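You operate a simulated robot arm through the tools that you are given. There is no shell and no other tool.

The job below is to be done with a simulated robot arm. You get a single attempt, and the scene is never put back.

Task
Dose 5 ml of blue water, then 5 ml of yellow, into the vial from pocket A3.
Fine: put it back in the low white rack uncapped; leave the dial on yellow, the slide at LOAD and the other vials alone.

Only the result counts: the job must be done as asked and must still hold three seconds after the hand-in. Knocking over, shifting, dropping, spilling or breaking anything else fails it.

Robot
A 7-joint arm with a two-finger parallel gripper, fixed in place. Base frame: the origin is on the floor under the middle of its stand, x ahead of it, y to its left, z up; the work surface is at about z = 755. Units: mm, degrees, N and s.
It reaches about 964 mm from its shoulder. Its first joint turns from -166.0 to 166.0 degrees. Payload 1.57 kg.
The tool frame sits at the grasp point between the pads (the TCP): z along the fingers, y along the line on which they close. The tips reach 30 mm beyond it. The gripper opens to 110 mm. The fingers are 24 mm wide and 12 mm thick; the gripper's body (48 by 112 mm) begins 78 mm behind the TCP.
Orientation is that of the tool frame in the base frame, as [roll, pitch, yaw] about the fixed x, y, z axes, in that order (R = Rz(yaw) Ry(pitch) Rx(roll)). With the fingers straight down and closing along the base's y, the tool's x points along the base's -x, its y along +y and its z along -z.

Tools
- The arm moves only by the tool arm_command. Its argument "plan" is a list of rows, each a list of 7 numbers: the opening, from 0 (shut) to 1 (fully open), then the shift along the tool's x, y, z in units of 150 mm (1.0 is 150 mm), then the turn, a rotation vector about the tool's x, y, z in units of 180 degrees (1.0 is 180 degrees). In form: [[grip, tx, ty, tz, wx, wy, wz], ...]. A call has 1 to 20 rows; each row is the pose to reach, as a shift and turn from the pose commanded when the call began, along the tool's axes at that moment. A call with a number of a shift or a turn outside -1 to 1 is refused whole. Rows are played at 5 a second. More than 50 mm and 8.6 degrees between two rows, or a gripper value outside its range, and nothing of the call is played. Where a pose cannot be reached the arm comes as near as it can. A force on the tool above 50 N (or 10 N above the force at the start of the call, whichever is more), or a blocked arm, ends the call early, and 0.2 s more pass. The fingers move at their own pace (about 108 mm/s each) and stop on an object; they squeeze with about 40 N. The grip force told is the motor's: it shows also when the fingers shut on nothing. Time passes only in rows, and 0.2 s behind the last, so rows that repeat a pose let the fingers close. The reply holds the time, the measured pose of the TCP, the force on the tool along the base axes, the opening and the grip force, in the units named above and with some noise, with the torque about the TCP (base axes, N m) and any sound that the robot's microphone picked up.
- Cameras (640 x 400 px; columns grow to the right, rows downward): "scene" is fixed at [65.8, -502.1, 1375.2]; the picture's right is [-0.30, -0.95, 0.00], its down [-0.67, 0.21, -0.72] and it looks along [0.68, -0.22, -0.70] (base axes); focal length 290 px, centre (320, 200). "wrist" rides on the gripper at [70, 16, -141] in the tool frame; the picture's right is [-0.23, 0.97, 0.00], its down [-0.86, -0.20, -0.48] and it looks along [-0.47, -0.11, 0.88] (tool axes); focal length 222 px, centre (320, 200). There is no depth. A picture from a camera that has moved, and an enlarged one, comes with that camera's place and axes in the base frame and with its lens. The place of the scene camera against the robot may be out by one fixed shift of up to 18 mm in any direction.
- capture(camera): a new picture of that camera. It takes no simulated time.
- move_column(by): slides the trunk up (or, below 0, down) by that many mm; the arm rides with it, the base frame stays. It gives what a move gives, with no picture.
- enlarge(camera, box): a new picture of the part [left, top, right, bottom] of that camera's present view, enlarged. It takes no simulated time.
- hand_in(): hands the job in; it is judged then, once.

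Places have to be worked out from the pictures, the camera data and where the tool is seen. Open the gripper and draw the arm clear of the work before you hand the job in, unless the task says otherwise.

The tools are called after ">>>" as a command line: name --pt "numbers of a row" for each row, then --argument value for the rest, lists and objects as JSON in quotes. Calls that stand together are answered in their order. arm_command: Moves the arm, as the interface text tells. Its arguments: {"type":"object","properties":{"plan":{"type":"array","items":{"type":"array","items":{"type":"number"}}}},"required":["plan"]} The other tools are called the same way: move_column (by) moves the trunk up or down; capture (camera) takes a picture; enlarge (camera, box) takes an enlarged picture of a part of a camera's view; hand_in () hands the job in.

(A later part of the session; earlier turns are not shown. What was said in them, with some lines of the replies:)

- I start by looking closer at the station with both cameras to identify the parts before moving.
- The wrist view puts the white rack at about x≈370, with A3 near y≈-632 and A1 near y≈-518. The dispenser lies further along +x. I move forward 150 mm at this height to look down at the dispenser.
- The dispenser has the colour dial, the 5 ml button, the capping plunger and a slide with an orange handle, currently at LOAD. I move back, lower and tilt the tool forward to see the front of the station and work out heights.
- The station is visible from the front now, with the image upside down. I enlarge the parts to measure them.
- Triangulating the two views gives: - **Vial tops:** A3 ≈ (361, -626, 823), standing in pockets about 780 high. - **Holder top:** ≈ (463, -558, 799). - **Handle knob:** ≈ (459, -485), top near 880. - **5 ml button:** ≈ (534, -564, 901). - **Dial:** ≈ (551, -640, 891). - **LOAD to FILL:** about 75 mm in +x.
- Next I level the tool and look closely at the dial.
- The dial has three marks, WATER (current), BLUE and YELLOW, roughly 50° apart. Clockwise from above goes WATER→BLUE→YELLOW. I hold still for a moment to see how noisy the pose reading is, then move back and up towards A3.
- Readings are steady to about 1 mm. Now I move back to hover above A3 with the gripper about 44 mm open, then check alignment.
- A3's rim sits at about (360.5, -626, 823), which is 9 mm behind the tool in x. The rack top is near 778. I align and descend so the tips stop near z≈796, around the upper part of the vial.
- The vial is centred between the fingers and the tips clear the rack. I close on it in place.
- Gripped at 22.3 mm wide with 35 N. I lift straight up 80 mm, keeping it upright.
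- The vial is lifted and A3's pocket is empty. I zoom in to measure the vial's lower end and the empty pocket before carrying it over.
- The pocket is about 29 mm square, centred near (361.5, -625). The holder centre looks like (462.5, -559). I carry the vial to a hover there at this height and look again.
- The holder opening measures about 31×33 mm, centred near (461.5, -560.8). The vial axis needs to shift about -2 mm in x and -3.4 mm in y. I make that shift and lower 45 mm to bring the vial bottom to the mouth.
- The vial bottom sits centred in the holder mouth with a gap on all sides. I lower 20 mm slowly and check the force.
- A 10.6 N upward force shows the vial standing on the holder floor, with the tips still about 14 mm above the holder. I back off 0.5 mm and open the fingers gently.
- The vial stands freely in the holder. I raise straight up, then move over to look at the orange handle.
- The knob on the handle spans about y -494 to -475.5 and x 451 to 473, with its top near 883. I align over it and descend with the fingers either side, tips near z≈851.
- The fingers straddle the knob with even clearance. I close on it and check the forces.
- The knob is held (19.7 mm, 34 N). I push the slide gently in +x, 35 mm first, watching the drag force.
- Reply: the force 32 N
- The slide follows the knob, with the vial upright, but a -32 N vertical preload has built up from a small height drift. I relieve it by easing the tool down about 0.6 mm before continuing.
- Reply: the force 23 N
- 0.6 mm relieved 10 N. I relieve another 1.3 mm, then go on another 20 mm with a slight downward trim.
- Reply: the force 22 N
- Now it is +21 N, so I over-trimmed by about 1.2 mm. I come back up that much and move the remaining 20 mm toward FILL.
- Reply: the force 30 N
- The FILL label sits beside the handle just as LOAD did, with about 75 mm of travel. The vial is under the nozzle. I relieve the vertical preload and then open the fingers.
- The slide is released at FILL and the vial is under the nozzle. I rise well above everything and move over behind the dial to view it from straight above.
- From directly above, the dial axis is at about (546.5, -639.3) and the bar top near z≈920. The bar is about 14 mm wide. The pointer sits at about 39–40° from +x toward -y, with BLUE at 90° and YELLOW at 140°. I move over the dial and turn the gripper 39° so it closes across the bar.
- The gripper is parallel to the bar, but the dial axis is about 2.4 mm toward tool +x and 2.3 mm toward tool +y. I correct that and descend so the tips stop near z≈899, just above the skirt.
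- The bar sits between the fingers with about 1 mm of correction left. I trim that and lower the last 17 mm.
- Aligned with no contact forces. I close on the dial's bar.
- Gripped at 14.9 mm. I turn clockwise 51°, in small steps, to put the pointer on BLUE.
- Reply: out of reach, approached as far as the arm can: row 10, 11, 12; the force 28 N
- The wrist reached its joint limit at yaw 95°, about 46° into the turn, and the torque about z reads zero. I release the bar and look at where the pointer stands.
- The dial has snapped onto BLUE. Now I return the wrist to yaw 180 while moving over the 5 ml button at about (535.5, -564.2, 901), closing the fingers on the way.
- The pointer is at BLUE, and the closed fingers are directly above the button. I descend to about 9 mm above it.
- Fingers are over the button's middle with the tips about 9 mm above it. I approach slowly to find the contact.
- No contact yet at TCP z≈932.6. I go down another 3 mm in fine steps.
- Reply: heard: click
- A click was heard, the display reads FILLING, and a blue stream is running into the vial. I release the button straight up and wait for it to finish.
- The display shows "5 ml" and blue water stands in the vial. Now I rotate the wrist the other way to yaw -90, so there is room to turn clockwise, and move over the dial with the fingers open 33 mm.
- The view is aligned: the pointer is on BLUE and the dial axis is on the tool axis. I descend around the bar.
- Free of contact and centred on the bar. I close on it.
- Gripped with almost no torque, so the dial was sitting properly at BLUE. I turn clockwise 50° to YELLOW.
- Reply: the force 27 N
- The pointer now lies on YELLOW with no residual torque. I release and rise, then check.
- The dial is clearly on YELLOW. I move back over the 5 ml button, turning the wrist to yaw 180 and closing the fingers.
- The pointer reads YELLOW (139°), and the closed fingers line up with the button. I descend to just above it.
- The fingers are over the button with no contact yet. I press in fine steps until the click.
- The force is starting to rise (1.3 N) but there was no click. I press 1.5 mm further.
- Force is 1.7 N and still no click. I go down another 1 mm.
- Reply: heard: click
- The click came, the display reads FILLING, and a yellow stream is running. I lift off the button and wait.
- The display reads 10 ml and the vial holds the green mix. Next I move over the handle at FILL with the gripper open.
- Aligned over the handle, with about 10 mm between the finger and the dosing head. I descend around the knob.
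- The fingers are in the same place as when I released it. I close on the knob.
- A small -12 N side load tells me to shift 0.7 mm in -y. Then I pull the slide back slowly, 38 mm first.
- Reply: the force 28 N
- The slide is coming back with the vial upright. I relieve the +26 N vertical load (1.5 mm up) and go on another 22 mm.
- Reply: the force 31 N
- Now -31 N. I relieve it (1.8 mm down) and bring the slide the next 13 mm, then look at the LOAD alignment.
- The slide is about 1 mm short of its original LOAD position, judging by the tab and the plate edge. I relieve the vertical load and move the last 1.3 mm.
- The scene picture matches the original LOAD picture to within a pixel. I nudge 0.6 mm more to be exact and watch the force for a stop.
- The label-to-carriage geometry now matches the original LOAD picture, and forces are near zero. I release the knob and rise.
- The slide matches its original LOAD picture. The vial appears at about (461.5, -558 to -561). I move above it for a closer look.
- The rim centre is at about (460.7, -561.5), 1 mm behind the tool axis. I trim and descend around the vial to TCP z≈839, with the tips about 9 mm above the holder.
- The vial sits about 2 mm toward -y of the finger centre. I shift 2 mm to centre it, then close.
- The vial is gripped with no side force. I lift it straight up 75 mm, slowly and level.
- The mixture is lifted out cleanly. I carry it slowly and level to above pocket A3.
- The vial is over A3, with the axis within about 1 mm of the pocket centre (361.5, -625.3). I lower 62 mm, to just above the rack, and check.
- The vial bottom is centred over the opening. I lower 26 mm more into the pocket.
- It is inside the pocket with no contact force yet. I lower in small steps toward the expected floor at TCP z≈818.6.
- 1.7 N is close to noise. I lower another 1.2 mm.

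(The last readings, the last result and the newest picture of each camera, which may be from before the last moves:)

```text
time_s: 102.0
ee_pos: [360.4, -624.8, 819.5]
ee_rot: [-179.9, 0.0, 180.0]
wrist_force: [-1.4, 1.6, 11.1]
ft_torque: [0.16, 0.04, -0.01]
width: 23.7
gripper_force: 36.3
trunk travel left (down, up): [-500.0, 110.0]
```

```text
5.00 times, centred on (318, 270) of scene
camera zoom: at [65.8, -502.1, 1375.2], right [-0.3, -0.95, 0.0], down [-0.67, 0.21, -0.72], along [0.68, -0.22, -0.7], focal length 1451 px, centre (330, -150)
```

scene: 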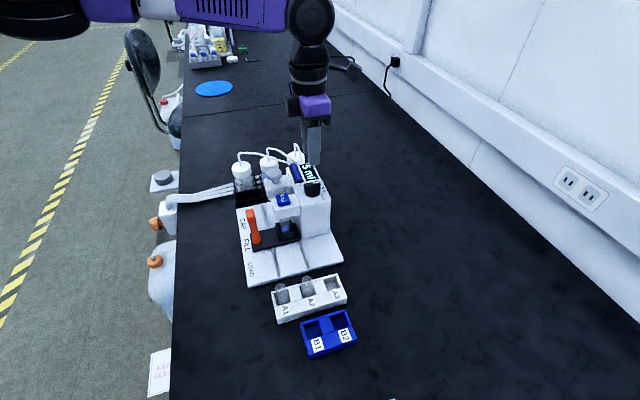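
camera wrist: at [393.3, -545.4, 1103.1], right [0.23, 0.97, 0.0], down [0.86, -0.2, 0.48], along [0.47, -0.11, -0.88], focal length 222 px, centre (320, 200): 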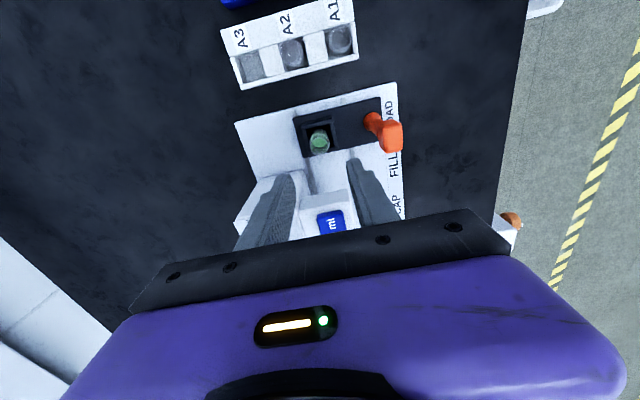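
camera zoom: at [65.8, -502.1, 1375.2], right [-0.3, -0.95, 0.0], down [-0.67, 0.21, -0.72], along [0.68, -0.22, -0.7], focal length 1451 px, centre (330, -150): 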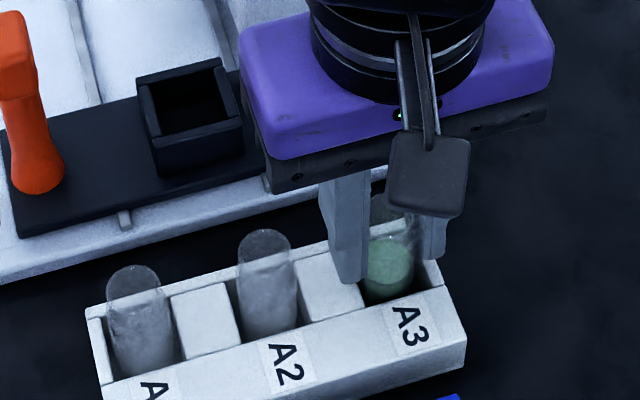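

An 11 N upward force at the expected height means the vial stands on the pocket floor. I ease 0.6 mm and open to 38 mm, which stays clear of A2.

>>> arm_command --pt "0 0 0 -0.004 0 0 0" --pt "0 0 0 -0.004 0 0 0" --pt "0.25 0 0 -0.004 0 0 0" --pt "0.35 0 0 -0.004 0 0 0" --pt "0.35 0 0 -0.004 0 0 0" --pt "0.35 0 0 -0.004 0 0 0"

>>> enlarge --camera "wrist" --box '[256, 120, 384, 200]'

>>> enlarge --camera "scene" --box '[270, 230, 366, 310]'

```text
time_s: 103.4
ee_pos: [361.4, -625.9, 818.7]
ee_rot: [179.9, 0.0, 180.0]
wrist_force: [0.2, 0.5, 0.7]
ft_torque: [0.0, -0.02, -0.02]
width: 38.4
gripper_force: 0.1
trunk travel left (down, up): [-500.0, 110.0]
```

```text
5.00 times, centred on (320, 160) of wrist
camera zoom: at [293.0, -609.6, 960.2], right [0.23, 0.97, 0.0], down [0.86, -0.2, 0.48], along [0.47, -0.11, -0.88], focal length 1111 px, centre (320, 400)
```

zoom: 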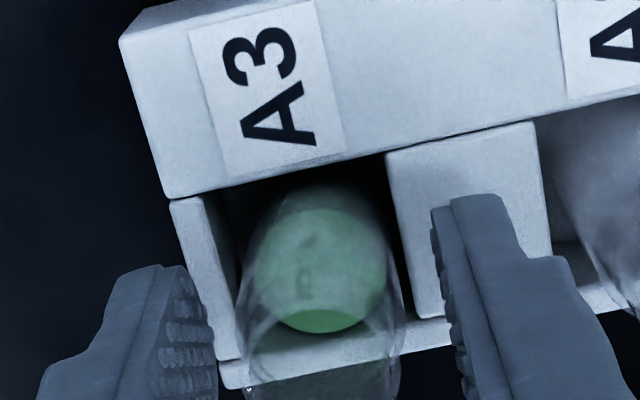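

```text
5.00 times, centred on (318, 270) of scene
camera zoom: at [65.8, -502.1, 1375.2], right [-0.3, -0.95, 0.0], down [-0.67, 0.21, -0.72], along [0.68, -0.22, -0.7], focal length 1451 px, centre (330, -150)
```

zoom: 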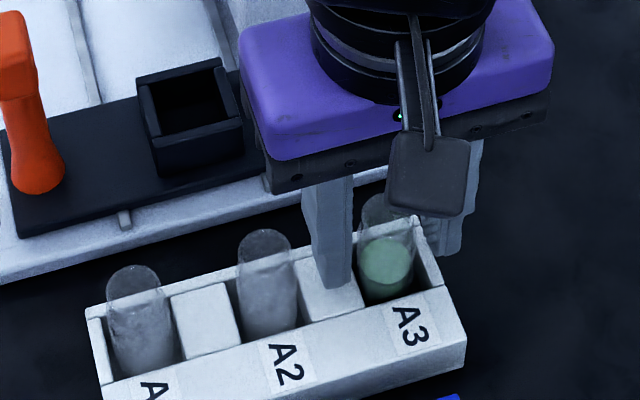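

The vial stands upright in A3, free of the fingers. I rise straight up and then draw the arm back clear of the work.

>>> arm_command --pt "0.35 0 0 -0.05 0 0 0" --pt "0.35 0 0 -0.15 0 0 0" --pt "0.35 0 0 -0.3 0 0 0" --pt "0.35 0 0 -0.5 0 0 0" --pt "0.35 0 0 -0.75 0 0 0" --pt "0.35 0 0 -1.0 0 0 0" --pt "0.35 0 0 -1.0 0 0 0"

>>> arm_command --pt "0.6 0.2 0.1 -0.2 0 0 0" --pt "0.8 0.4 0.2 -0.4 0 0 0" --pt "1 0.6 0.3 -0.6 0 0 0" --pt "1 0.8 0.4 -0.8 0 0 0" --pt "1 0.9 0.5 -0.95 0 0 0" --pt "1 0.9 0.5 -0.95 0 0 0"

>>> capture --camera "scene"

>>> enlarge --camera "scene" --box '[220, 140, 380, 240]'

>>> enlarge --camera "scene" --box '[220, 240, 380, 340]'

>>> capture --camera "wrist"

```text
time_s: 105.0
ee_pos: [361.4, -625.9, 966.8]
ee_rot: [180.0, 0.0, -179.9]
wrist_force: [0.3, -0.3, -0.1]
ft_torque: [-0.02, 0.01, -0.03]
width: 38.7
gripper_force: 0.1
trunk travel left (down, up): [-500.0, 110.0]
```

```text
time_s: 106.4
ee_pos: [228.2, -550.9, 1112.8]
ee_rot: [-180.0, -0.1, 180.0]
wrist_force: [-0.3, 0.8, 0.9]
ft_torque: [0.0, 0.01, -0.01]
width: 110.1
gripper_force: 0.0
trunk travel left (down, up): [-500.0, 110.0]
```

```text
taken
```

scene: 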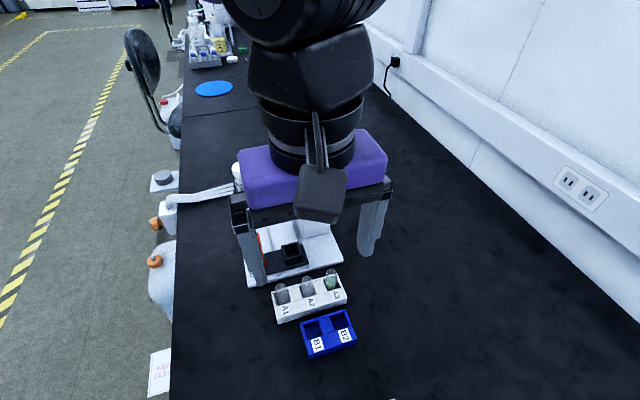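

```text
4.00 times, centred on (300, 190) of scene
camera zoom: at [65.8, -502.1, 1375.2], right [-0.3, -0.95, 0.0], down [-0.67, 0.21, -0.72], along [0.68, -0.22, -0.7], focal length 1160 px, centre (400, 240)
```

zoom: 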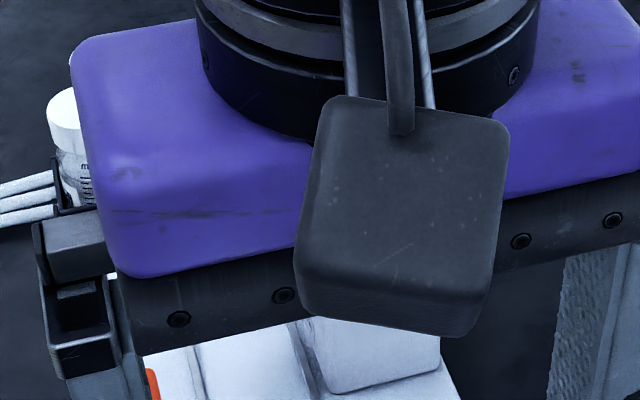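

```text
4.00 times, centred on (300, 290) of scene
camera zoom: at [65.8, -502.1, 1375.2], right [-0.3, -0.95, 0.0], down [-0.67, 0.21, -0.72], along [0.68, -0.22, -0.7], focal length 1160 px, centre (400, -160)
```

zoom: 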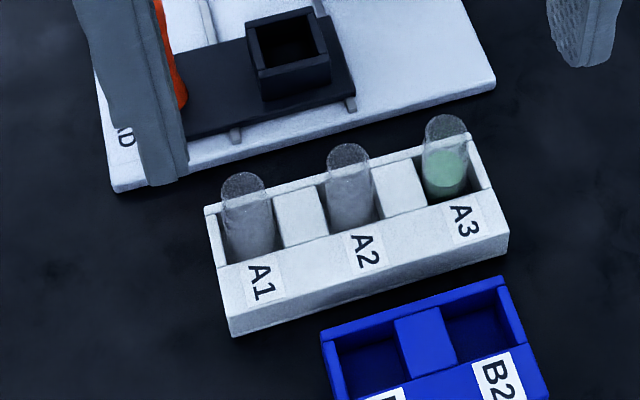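

```text
taken
camera wrist: at [160.4, -535.2, 1253.8], right [0.23, 0.97, 0.0], down [0.86, -0.2, 0.48], along [0.47, -0.11, -0.88], focal length 222 px, centre (320, 200)
```

wrist: 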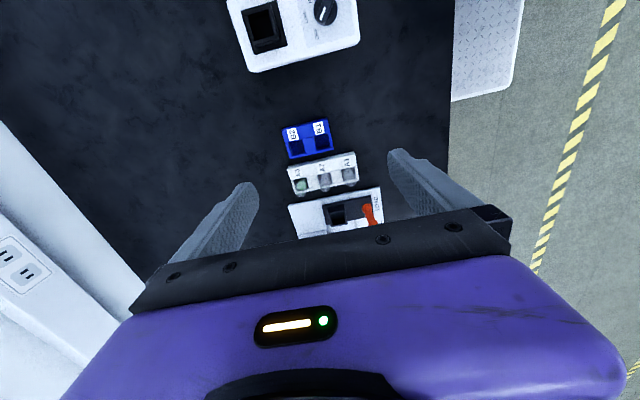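

The vial with the green mix stands in A3, and A1 and A2 are untouched. I rise to the starting height so the scene camera can confirm the dial and slide.

>>> arm_command --pt "1 0.01 0.03 -0.2 0 0 0" --pt "1 0.03 0.06 -0.4 0 0 0" --pt "1 0.05 0.1 -0.55 0 0 0" --pt "1 0.05 0.1 -0.55 0 0 0"

>>> capture --camera "scene"

>>> enlarge --camera "scene" --box '[220, 140, 360, 228]'

>>> enlarge --camera "scene" --box '[220, 200, 380, 300]'

>>> enlarge --camera "scene" --box '[250, 260, 378, 340]'

```text
time_s: 107.4
ee_pos: [222.8, -534.8, 1198.5]
ee_rot: [-180.0, 0.0, -180.0]
wrist_force: [-1.3, 0.2, 0.3]
ft_torque: [-0.01, -0.02, -0.01]
width: 109.9
gripper_force: 0.0
trunk travel left (down, up): [-500.0, 110.0]
```

```text
taken
```

scene: 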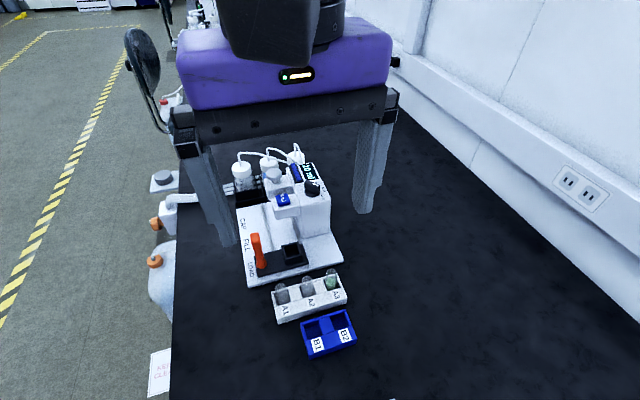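

```text
4.55 times, centred on (290, 184) of scene
camera zoom: at [65.8, -502.1, 1375.2], right [-0.3, -0.95, 0.0], down [-0.67, 0.21, -0.72], along [0.68, -0.22, -0.7], focal length 1319 px, centre (456, 273)
```

zoom: 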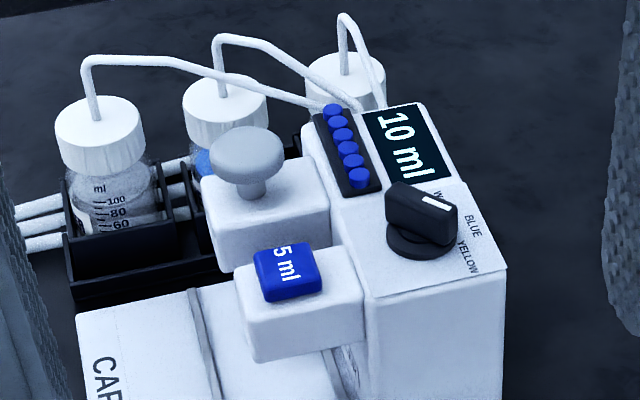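

```text
4.00 times, centred on (300, 250) of scene
camera zoom: at [65.8, -502.1, 1375.2], right [-0.3, -0.95, 0.0], down [-0.67, 0.21, -0.72], along [0.68, -0.22, -0.7], focal length 1160 px, centre (400, 0)
```

zoom: 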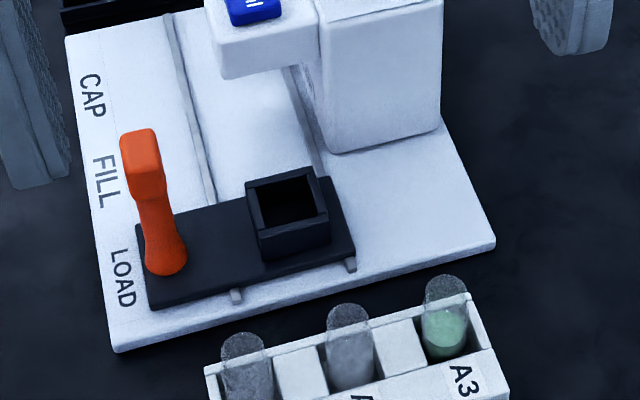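

```text
5.00 times, centred on (314, 300) of scene
camera zoom: at [65.8, -502.1, 1375.2], right [-0.3, -0.95, 0.0], down [-0.67, 0.21, -0.72], along [0.68, -0.22, -0.7], focal length 1451 px, centre (350, -300)
```

zoom: 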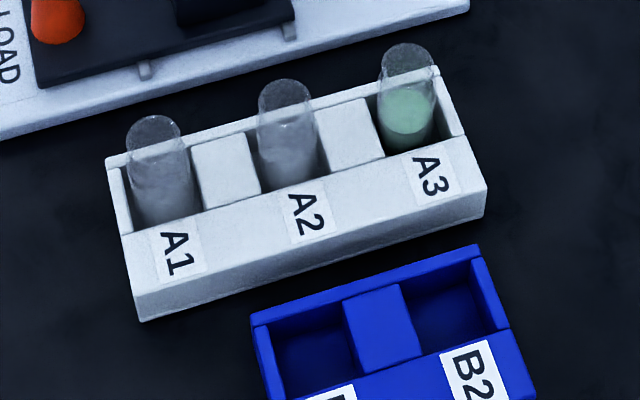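

The final pictures show everything as asked:
- The vial with the green mix stands uncapped in A3.
- A1, A2 and the racks are unmoved.
- The dial is on YELLOW and the slide is at LOAD.
- The display reads 10 ml, and the arm is clear with the gripper open.

I hand the job in.

>>> hand_in

```text
The job is handed in.
```

The vial from A3 got 5 ml of blue, then 5 ml of yellow. It is back in pocket A3 of the low white rack, uncapped and upright. I've handed the job in, but the reply only confirmed receipt, so I don't know the result.

- **Dose:** I pressed the 5 ml button once for each colour. I saw the blue stream and then the yellow one, and the display now reads 10 ml.
- **Dial and slide:** The dial is on YELLOW. The slide is at LOAD and matches its starting picture.
- **Everything else:** A1, A2 and both racks look unmoved in the last pictures, and I saw no spills. The gripper is open and the arm is clear, near where it started.
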